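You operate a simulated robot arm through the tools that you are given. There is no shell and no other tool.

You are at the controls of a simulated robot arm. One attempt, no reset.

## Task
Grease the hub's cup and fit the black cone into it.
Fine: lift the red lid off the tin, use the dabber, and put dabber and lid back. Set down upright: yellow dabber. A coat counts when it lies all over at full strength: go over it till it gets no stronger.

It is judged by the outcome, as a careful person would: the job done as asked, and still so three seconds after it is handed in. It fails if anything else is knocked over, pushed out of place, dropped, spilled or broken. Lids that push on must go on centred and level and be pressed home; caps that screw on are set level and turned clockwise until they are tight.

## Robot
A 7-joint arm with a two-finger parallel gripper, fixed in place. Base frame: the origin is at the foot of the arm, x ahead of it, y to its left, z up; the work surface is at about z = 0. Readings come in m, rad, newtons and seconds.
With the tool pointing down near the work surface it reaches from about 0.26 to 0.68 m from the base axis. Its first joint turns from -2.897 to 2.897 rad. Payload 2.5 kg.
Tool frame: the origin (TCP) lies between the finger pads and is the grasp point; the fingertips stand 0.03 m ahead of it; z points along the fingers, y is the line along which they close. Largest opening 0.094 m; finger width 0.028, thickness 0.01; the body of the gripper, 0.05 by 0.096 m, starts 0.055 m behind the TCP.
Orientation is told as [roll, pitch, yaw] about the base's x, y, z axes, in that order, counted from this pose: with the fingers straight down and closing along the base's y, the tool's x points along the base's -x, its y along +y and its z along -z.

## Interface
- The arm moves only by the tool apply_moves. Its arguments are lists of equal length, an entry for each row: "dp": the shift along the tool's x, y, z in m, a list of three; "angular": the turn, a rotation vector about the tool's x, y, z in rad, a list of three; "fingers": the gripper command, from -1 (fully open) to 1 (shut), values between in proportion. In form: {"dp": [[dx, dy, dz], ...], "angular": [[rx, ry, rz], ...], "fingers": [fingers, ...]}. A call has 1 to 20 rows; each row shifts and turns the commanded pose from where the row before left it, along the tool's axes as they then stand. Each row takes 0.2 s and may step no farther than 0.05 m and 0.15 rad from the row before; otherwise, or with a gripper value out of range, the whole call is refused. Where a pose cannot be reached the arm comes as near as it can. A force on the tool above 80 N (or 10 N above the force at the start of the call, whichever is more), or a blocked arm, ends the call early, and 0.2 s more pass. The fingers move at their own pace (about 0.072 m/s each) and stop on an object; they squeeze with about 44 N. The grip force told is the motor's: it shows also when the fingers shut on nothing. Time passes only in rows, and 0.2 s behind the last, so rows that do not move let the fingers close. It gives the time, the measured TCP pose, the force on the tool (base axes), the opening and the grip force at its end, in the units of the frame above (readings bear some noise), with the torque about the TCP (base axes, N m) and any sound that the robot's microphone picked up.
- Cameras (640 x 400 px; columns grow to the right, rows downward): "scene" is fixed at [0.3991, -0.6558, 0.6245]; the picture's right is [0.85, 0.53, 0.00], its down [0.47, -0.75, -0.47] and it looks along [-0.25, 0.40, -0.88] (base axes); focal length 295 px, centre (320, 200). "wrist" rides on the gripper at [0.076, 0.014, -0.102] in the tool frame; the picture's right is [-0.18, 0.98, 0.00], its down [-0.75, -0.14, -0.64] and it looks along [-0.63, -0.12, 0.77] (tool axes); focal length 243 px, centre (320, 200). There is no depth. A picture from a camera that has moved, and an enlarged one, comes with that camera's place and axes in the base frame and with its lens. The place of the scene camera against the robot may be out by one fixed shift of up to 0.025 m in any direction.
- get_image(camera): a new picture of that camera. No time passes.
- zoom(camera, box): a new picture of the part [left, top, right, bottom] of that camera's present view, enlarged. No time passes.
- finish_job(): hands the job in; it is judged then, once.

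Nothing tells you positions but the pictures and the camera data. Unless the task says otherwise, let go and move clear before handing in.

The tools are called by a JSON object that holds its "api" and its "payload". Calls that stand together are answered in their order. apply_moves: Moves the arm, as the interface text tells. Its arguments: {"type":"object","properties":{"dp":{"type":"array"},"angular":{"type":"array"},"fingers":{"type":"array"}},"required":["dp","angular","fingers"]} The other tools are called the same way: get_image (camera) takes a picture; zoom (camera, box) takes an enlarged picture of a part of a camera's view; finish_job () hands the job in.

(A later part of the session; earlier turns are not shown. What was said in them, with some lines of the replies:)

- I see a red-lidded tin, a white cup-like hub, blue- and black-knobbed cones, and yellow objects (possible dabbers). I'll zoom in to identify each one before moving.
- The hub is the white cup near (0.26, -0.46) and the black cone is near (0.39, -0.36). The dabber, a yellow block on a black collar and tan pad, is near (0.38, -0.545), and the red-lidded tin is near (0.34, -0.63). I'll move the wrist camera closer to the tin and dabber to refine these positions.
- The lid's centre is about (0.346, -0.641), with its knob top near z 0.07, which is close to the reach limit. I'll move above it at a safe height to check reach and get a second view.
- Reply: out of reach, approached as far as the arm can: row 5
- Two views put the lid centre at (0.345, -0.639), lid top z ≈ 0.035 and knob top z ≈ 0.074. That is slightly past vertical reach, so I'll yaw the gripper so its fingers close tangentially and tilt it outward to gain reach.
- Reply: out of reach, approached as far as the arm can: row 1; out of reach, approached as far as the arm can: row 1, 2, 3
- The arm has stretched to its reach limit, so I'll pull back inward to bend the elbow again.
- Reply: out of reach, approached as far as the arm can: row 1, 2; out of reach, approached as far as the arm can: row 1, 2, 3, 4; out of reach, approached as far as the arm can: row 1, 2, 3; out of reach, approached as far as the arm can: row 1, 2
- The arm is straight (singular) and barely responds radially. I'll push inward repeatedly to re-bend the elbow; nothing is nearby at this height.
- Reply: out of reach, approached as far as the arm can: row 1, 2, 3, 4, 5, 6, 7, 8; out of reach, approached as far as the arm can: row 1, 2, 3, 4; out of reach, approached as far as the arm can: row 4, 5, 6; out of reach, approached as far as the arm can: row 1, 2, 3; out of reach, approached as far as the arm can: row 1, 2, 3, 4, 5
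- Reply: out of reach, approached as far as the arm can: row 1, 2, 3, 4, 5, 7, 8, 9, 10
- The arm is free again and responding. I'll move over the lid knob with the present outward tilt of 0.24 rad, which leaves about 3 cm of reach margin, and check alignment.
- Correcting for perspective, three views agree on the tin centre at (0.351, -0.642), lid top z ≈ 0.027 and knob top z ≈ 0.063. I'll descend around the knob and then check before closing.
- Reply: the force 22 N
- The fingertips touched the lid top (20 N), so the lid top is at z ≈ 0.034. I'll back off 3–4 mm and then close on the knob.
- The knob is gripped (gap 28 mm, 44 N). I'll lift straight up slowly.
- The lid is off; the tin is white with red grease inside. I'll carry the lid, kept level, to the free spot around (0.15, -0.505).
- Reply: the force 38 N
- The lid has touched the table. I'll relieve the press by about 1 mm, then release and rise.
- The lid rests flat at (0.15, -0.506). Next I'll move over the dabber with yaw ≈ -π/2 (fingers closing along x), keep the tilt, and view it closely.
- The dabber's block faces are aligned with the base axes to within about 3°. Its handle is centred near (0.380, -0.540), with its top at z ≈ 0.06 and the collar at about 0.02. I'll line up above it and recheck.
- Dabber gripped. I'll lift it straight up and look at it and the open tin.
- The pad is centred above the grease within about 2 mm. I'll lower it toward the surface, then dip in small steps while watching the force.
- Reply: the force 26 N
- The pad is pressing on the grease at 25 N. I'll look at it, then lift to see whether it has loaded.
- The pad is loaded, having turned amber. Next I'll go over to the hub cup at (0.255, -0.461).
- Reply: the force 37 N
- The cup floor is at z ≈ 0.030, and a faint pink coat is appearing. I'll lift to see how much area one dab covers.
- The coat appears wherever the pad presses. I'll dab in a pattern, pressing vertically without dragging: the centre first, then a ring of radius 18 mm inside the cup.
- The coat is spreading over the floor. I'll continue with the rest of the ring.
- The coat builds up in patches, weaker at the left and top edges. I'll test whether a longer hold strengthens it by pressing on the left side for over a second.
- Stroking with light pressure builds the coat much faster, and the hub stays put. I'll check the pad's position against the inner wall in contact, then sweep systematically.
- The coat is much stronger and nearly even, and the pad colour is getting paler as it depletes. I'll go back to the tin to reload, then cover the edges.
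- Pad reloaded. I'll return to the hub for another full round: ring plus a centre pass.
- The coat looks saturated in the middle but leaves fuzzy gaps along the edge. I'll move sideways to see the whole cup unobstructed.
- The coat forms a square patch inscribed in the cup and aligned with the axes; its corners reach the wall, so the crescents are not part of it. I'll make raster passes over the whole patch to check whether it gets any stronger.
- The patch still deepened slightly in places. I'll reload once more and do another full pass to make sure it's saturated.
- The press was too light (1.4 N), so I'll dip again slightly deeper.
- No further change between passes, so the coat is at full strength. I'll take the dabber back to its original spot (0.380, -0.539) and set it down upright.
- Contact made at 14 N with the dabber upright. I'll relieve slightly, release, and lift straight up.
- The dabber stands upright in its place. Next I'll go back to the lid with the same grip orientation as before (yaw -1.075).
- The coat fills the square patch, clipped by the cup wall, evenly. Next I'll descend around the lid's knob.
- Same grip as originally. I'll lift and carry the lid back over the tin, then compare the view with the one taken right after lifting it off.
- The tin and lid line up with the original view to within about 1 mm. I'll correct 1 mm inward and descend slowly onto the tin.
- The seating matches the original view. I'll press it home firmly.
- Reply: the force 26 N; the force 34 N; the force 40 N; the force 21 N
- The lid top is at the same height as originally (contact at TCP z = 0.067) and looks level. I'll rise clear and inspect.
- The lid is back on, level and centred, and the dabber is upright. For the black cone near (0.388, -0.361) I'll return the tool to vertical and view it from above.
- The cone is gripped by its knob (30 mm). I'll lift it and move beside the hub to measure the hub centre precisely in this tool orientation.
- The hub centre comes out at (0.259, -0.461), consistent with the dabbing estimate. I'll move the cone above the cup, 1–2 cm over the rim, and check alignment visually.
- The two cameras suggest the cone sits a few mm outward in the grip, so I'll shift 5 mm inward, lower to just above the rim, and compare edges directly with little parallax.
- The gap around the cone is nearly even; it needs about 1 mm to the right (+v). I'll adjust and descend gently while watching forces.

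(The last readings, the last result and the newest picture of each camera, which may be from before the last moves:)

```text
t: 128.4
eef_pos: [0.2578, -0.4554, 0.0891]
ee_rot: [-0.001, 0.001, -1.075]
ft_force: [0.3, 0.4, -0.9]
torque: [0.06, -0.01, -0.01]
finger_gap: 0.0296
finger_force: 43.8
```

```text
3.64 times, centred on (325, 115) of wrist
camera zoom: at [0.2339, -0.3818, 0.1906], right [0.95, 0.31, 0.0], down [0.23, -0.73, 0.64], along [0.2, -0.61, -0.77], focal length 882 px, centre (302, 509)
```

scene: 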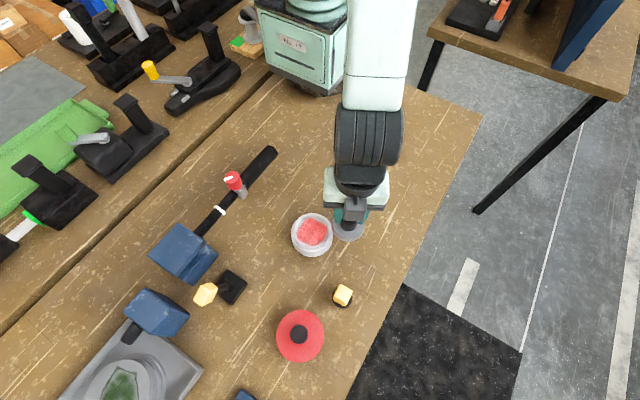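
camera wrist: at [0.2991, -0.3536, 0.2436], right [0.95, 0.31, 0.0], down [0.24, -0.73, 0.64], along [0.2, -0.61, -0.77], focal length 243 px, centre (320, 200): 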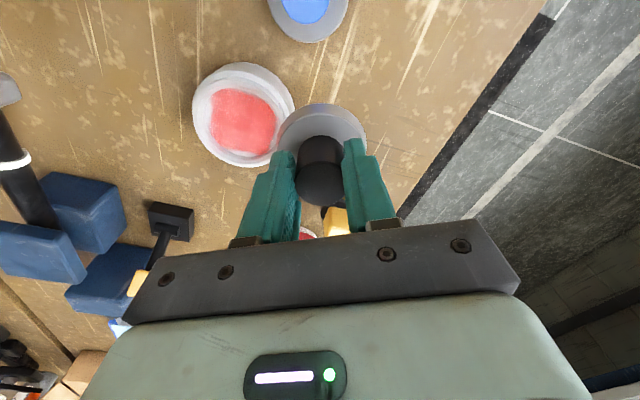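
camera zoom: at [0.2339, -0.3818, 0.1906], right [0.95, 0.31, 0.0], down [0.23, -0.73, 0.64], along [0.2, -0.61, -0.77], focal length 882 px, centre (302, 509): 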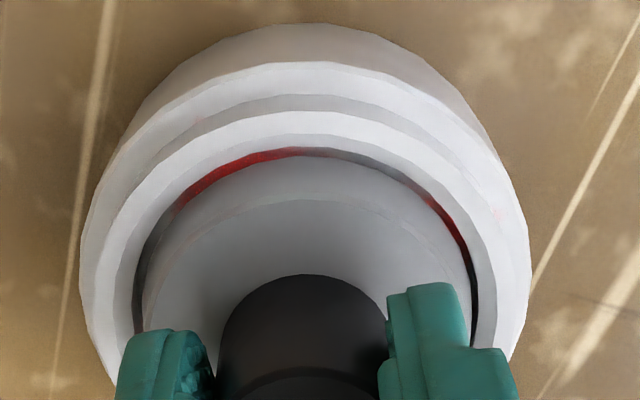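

Nicely centred now. I'll continue down.

{"api": "apply_moves", "payload": {"dp": [[0, -0.0003, 0.002], [0, 0, 0]], "angular": [[0, 0, 0], [0, 0, 0]], "fingers": [1, 1]}}

{"api": "apply_moves", "payload": {"dp": [[0, 0, 0.0015], [0, 0, 0]], "angular": [[0, 0, 0], [0, 0, 0]], "fingers": [1, 1]}}

{"api": "zoom", "payload": {"camera": "wrist", "box": [250, 60, 400, 170]}}

```text
t: 129.0
eef_pos: [0.2567, -0.4554, 0.0861]
ee_rot: [0.0, 0.0, -1.074]
ft_force: [-0.1, 0.1, -0.6]
torque: [-0.01, 0.04, 0.01]
finger_gap: 0.0297
finger_force: 43.9
```

```text
t: 129.6
eef_pos: [0.258, -0.4554, 0.0849]
ee_rot: [0.0, 0.0, -1.074]
ft_force: [0.0, 0.1, -0.9]
torque: [-0.01, -0.01, 0.0]
finger_gap: 0.0295
finger_force: 43.9
```

```text
3.64 times, centred on (325, 115) of wrist
camera zoom: at [0.2334, -0.3819, 0.187], right [0.95, 0.31, 0.0], down [0.23, -0.73, 0.64], along [0.2, -0.61, -0.77], focal length 882 px, centre (302, 509)
```

zoom: 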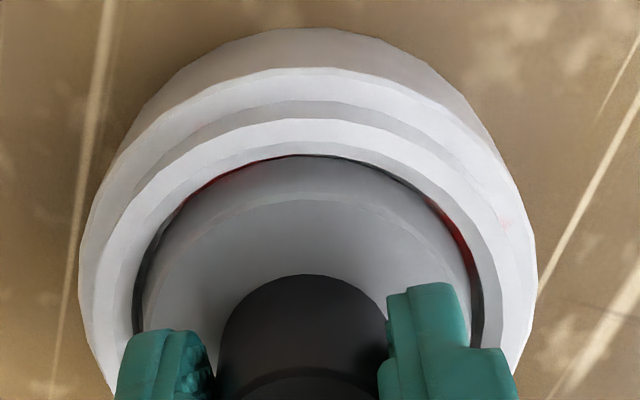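

{"api": "zoom", "payload": {"camera": "scene", "box": [290, 210, 340, 255]}}

{"api": "zoom", "payload": {"camera": "wrist", "box": [280, 85, 370, 135]}}

```text
8.89 times, centred on (315, 232) of scene
camera zoom: at [0.3991, -0.6558, 0.6245], right [0.85, 0.53, 0.0], down [0.47, -0.75, -0.47], along [-0.25, 0.4, -0.88], focal length 2620 px, centre (364, -89)
```

zoom: 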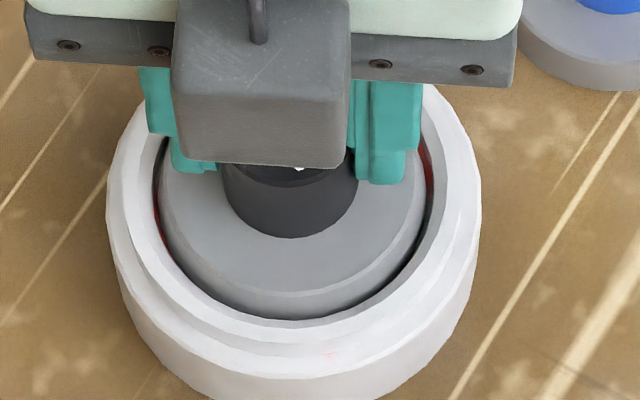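

```text
7.11 times, centred on (325, 110) of wrist
camera zoom: at [0.2334, -0.3819, 0.187], right [0.95, 0.31, 0.0], down [0.23, -0.73, 0.64], along [0.2, -0.61, -0.77], focal length 1725 px, centre (284, 840)
```

zoom: 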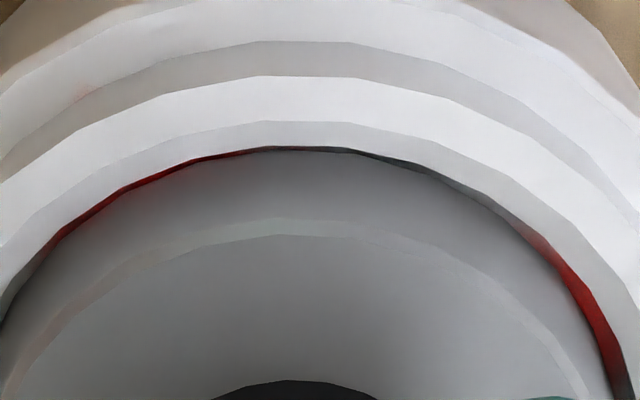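

{"api": "apply_moves", "payload": {"dp": [[0, 0, 0.0015], [0, 0, 0]], "angular": [[0, 0, 0], [0, 0, 0]], "fingers": [1, 1]}}

{"api": "apply_moves", "payload": {"dp": [[0, 0, 0.001], [0, 0, 0]], "angular": [[0, 0, 0], [0, 0, 0]], "fingers": [1, 1]}}

```text
t: 130.2
eef_pos: [0.2565, -0.4568, 0.0822]
ee_rot: [0.0, 0.0, -1.077]
ft_force: [0.4, 0.2, -0.6]
torque: [-0.01, -0.05, 0.0]
finger_gap: 0.0295
finger_force: 44.5
```

```text
t: 130.8
eef_pos: [0.2579, -0.4558, 0.0838]
ee_rot: [-0.001, 0.0, -1.076]
ft_force: [0.2, -0.5, -0.6]
torque: [0.03, -0.01, 0.03]
finger_gap: 0.0294
finger_force: 44.1
```

{"api": "apply_moves", "payload": {"dp": [[0, 0, 0.001], [0, 0, 0]], "angular": [[0, 0, 0], [0, 0, 0]], "fingers": [1, 1]}}

{"api": "apply_moves", "payload": {"dp": [[0, 0, 0.001], [0, 0, 0]], "angular": [[0, 0, 0], [0, 0, 0]], "fingers": [1, 1]}}

```text
t: 131.4
eef_pos: [0.2573, -0.4556, 0.0819]
ee_rot: [-0.001, 0.0, -1.075]
ft_force: [-3.3, 4.8, 14.4]
torque: [0.25, 0.15, 0.04]
finger_gap: 0.0295
finger_force: 43.5
```

```text
t: 132.0
eef_pos: [0.2589, -0.4562, 0.0811]
ee_rot: [0.0, -0.002, -1.075]
ft_force: [-4.9, 7.3, 32.7]
torque: [0.2, 0.08, 0.15]
finger_gap: 0.0294
finger_force: 43.8
```

The cone bottomed at the expected depth (floor z 0.03) with 33 N. I'll check how it's seated.

{"api": "zoom", "payload": {"camera": "wrist", "box": [250, 60, 400, 170]}}

{"api": "zoom", "payload": {"camera": "scene", "box": [290, 210, 340, 255]}}

```text
3.64 times, centred on (325, 115) of wrist
camera zoom: at [0.2337, -0.3823, 0.1837], right [0.95, 0.31, 0.0], down [0.23, -0.73, 0.64], along [0.2, -0.61, -0.77], focal length 882 px, centre (302, 509)
```

zoom: 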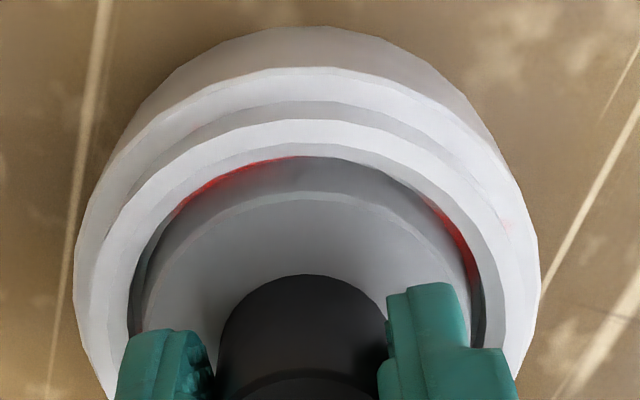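

```text
8.89 times, centred on (315, 232) of scene
camera zoom: at [0.3991, -0.6558, 0.6245], right [0.85, 0.53, 0.0], down [0.47, -0.75, -0.47], along [-0.25, 0.4, -0.88], focal length 2620 px, centre (364, -89)
```

zoom: 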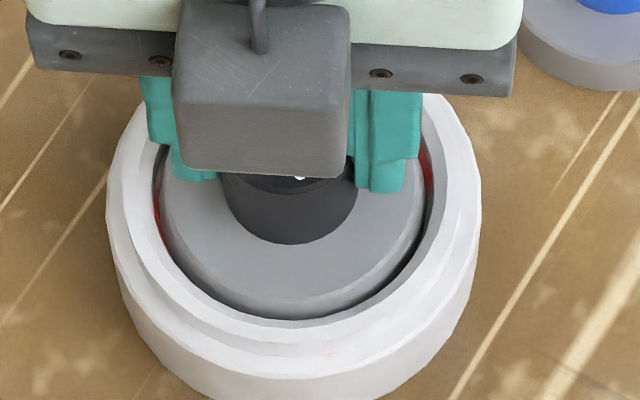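

The cone is seated evenly and the hub hasn't moved. I'll relieve the press, release the knob, and rise straight up.

{"api": "apply_moves", "payload": {"dp": [[0, 0, -0.0012], [0, 0, 0], [0, 0, 0], [0, 0, 0], [0, 0, 0]], "angular": [[0, 0, 0], [0, 0, 0], [0, 0, 0], [0, 0, 0], [0, 0, 0]], "fingers": [1, 1, 0.25, 0, -0.2]}}

{"api": "apply_moves", "payload": {"dp": [[0, 0, -0.01], [0, 0, -0.04], [0, 0, -0.04], [0, 0, 0]], "angular": [[0, 0, 0], [0, 0, 0], [0, 0, 0], [0, 0, 0]], "fingers": [-0.2, -0.2, -0.2, -0.2]}}

{"api": "get_image", "payload": {"camera": "wrist"}}

{"api": "get_image", "payload": {"camera": "scene"}}

```text
t: 133.2
eef_pos: [0.2575, -0.4553, 0.0824]
ee_rot: [0.0, -0.001, -1.075]
ft_force: [0.2, 0.3, 0.1]
torque: [0.04, 0.03, 0.0]
finger_gap: 0.0564
finger_force: 0.1
```

```text
t: 134.2
eef_pos: [0.2583, -0.4544, 0.1705]
ee_rot: [-0.001, 0.001, -1.074]
ft_force: [0.1, 1.3, 0.3]
torque: [0.0, 0.01, -0.01]
finger_gap: 0.0564
finger_force: 0.0
```

```text
taken
camera wrist: at [0.2335, -0.3816, 0.2733], right [0.95, 0.31, 0.0], down [0.23, -0.73, 0.64], along [0.2, -0.61, -0.77], focal length 243 px, centre (320, 200)
```

wrist: 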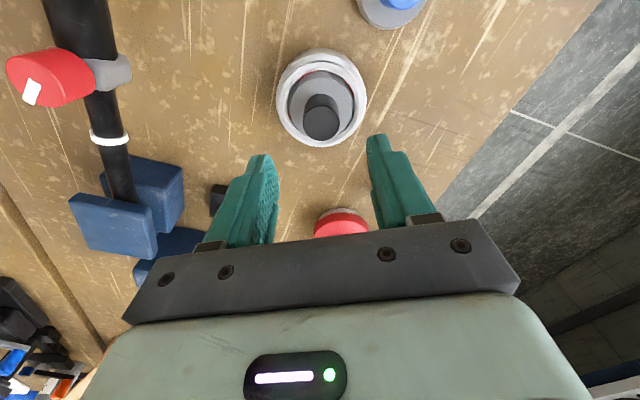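

```text
taken
```

scene: 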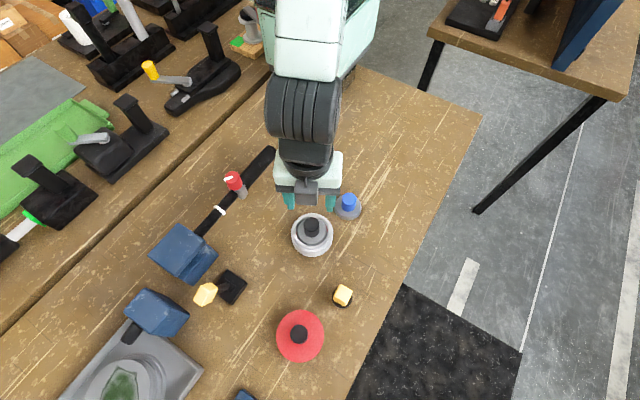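

{"api": "zoom", "payload": {"camera": "wrist", "box": [265, 40, 380, 155]}}

{"api": "zoom", "payload": {"camera": "scene", "box": [285, 205, 345, 260]}}

{"api": "zoom", "payload": {"camera": "scene", "box": [260, 270, 380, 370]}}

```text
3.48 times, centred on (322, 98) of wrist
camera zoom: at [0.2335, -0.3816, 0.2733], right [0.95, 0.31, 0.0], down [0.23, -0.73, 0.64], along [0.2, -0.61, -0.77], focal length 844 px, centre (311, 556)
```

zoom: 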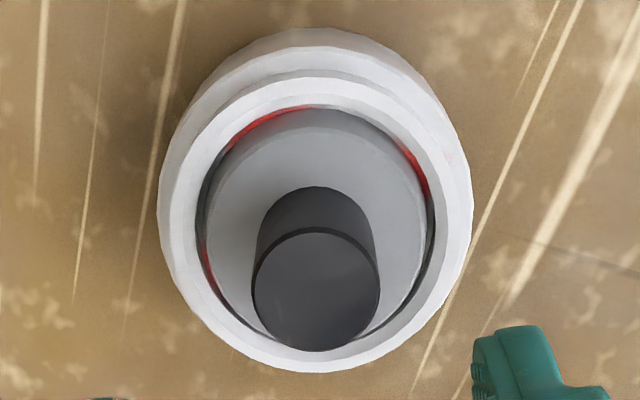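

```text
7.27 times, centred on (315, 232) of scene
camera zoom: at [0.3991, -0.6558, 0.6245], right [0.85, 0.53, 0.0], down [0.47, -0.75, -0.47], along [-0.25, 0.4, -0.88], focal length 2143 px, centre (356, -36)
```

zoom: 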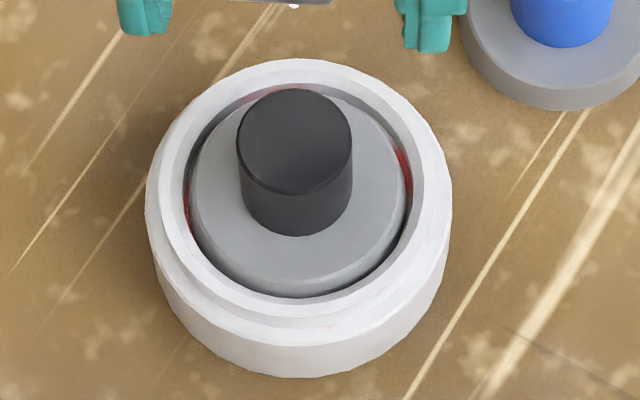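

```text
4.00 times, centred on (320, 320) of scene
camera zoom: at [0.3991, -0.6558, 0.6245], right [0.85, 0.53, 0.0], down [0.47, -0.75, -0.47], along [-0.25, 0.4, -0.88], focal length 1179 px, centre (320, -280)
```

zoom: 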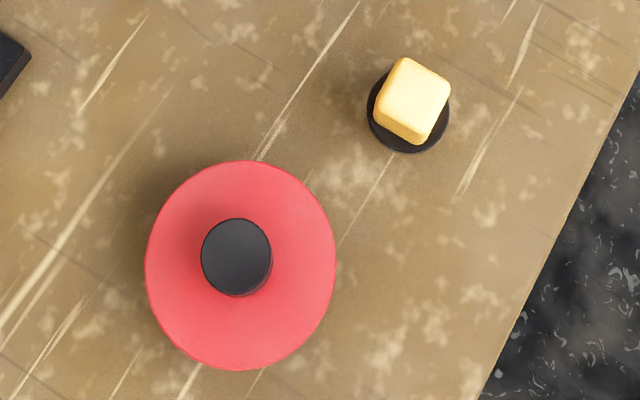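

The cone is fitted level in the cup. To confirm everything is where it belongs, I'll return to the exact starting pose and compare with the first pictures.

{"api": "apply_moves", "payload": {"dp": [[0, 0, -0.037], [0, 0, -0.037], [0, 0, -0.0375], [0, 0, 0], [0, 0, 0], [0, 0, 0], [0, 0, 0], [0, 0, 0], [0, 0, 0], [0, 0, 0], [0, 0, 0], [0.0294, -0.0073, 0], [0.0294, -0.0073, 0], [0.0295, -0.0072, 0], [0, 0, 0]], "angular": [[0, 0, 0], [0, 0, 0], [0, 0, 0], [0, 0, -0.1344], [0, 0, -0.1344], [0, 0, -0.1344], [0, 0, -0.1344], [0, 0, -0.1344], [0, 0, -0.1344], [0, 0, -0.1344], [0, 0, -0.1344], [0, 0, 0], [0, 0, 0], [0, 0, 0], [0, 0, 0]], "fingers": [-0.2, -0.2, -0.2, -1, -1, -1, -1, -1, -1, -1, -1, -1, -1, -1, -1]}}

{"api": "get_image", "payload": {"camera": "wrist"}}

{"api": "zoom", "payload": {"camera": "wrist", "box": [220, 80, 440, 220]}}

{"api": "get_image", "payload": {"camera": "scene"}}

```text
t: 137.4
eef_pos: [0.1686, -0.478, 0.2839]
ee_rot: [0.0, 0.0, 0.001]
ft_force: [0.0, 0.2, 0.6]
torque: [-0.03, 0.02, 0.02]
finger_gap: 0.094
finger_force: 0.1
```

```text
taken
camera wrist: at [0.0926, -0.4639, 0.3862], right [0.18, 0.98, 0.0], down [0.75, -0.14, 0.64], along [0.63, -0.12, -0.77], focal length 243 px, centre (320, 200)
```

wrist: 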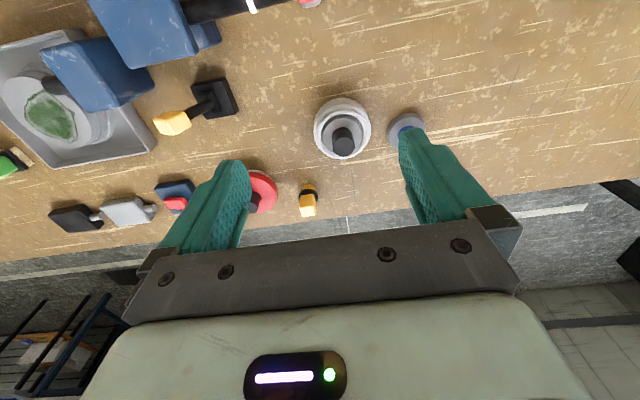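

```text
2.86 times, centred on (330, 150) of wrist
camera zoom: at [0.0926, -0.4639, 0.3862], right [0.18, 0.98, 0.0], down [0.75, -0.14, 0.64], along [0.63, -0.12, -0.77], focal length 693 px, centre (291, 343)
```

zoom: 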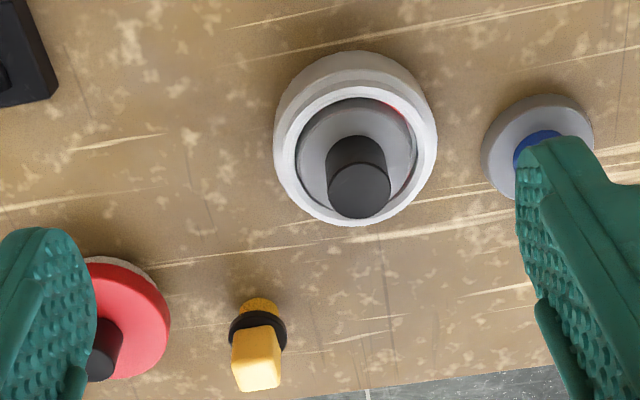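

```text
taken
```

scene: 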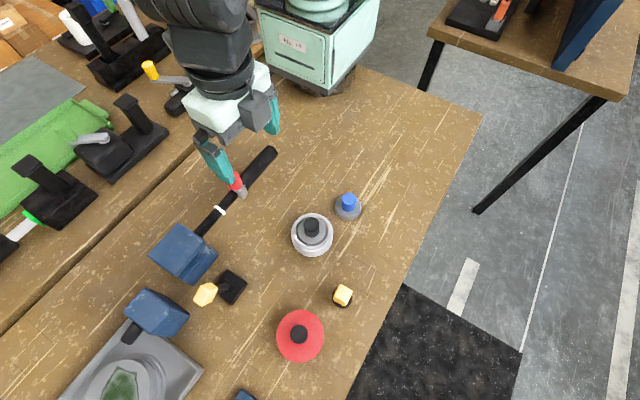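

{"api": "zoom", "payload": {"camera": "wrist", "box": [235, 155, 335, 225]}}

{"api": "zoom", "payload": {"camera": "scene", "box": [240, 260, 400, 360]}}

{"api": "zoom", "payload": {"camera": "scene", "box": [260, 170, 420, 270]}}

```text
5.71 times, centred on (285, 190) of wrist
camera zoom: at [0.0926, -0.4639, 0.3862], right [0.18, 0.98, 0.0], down [0.75, -0.14, 0.64], along [0.63, -0.12, -0.77], focal length 1386 px, centre (520, 257)
```

zoom: 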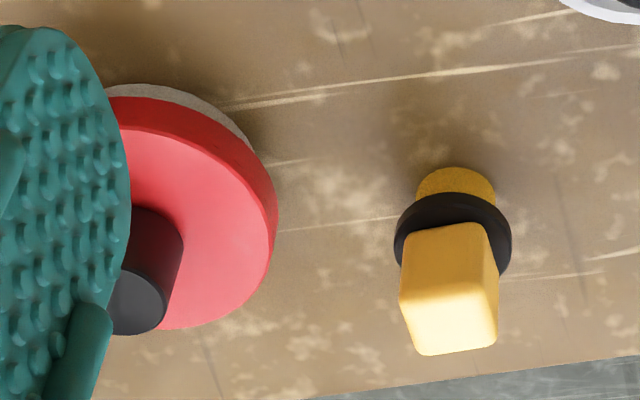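

```text
4.00 times, centred on (320, 310) of scene
camera zoom: at [0.3991, -0.6558, 0.6245], right [0.85, 0.53, 0.0], down [0.47, -0.75, -0.47], along [-0.25, 0.4, -0.88], focal length 1179 px, centre (320, -240)
```

zoom: 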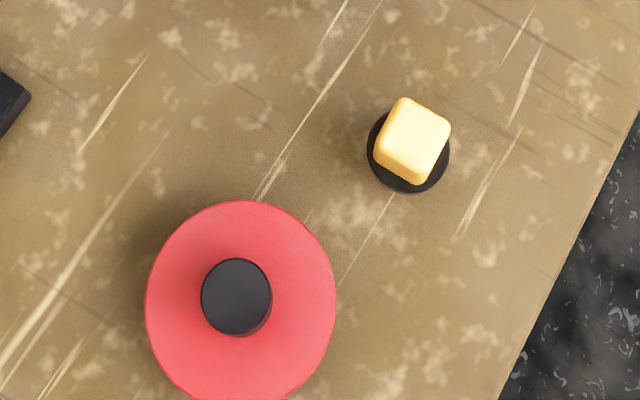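

```text
4.00 times, centred on (340, 220) of scene
camera zoom: at [0.3991, -0.6558, 0.6245], right [0.85, 0.53, 0.0], down [0.47, -0.75, -0.47], along [-0.25, 0.4, -0.88], focal length 1179 px, centre (240, 120)
```

zoom: 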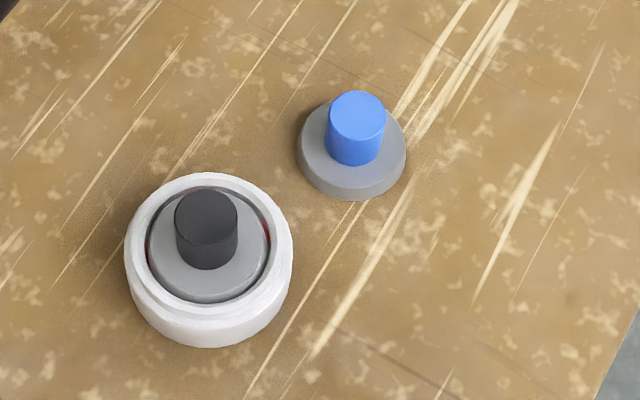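

Compared with the starting pictures:
- **Cone:** seated level in the greased cup.
- **Dabber:** upright in its place.
- **Lid:** back on the tin, level and at its original height, within about 1 mm of centre.
- **Everything else:** the hub, blue cone and other items are unmoved.

The gripper is open and clear, so I'm handing in the job.

{"api": "finish_job", "payload": {}}

```text
The job is handed in.
```

The job is handed in: the hub's cup is greased and the black cone is seated level in it. I compared the final pictures with the first ones.

- **Grease:** I went over the cup until another pass made no visible change. The coat forms a square patch whose corners reach the wall. Four thin crescents at the edge stayed uncoated, even after three passes over them. I took those as outside the area that can be coated, but I couldn't confirm it.
- **Cone:** it bottomed at the expected depth under about 33 N, with an even gap around it. The hub did not move.
- **Dabber:** it stands upright back in its original spot. Its pad still has grease on it.
- **Lid:** it is back on the tin, level and at the same height as before, about 1 mm off centre. I pressed it with up to 39 N.
- **Everything else:** the blue cone and the other items look unmoved, and the gripper is open and clear.
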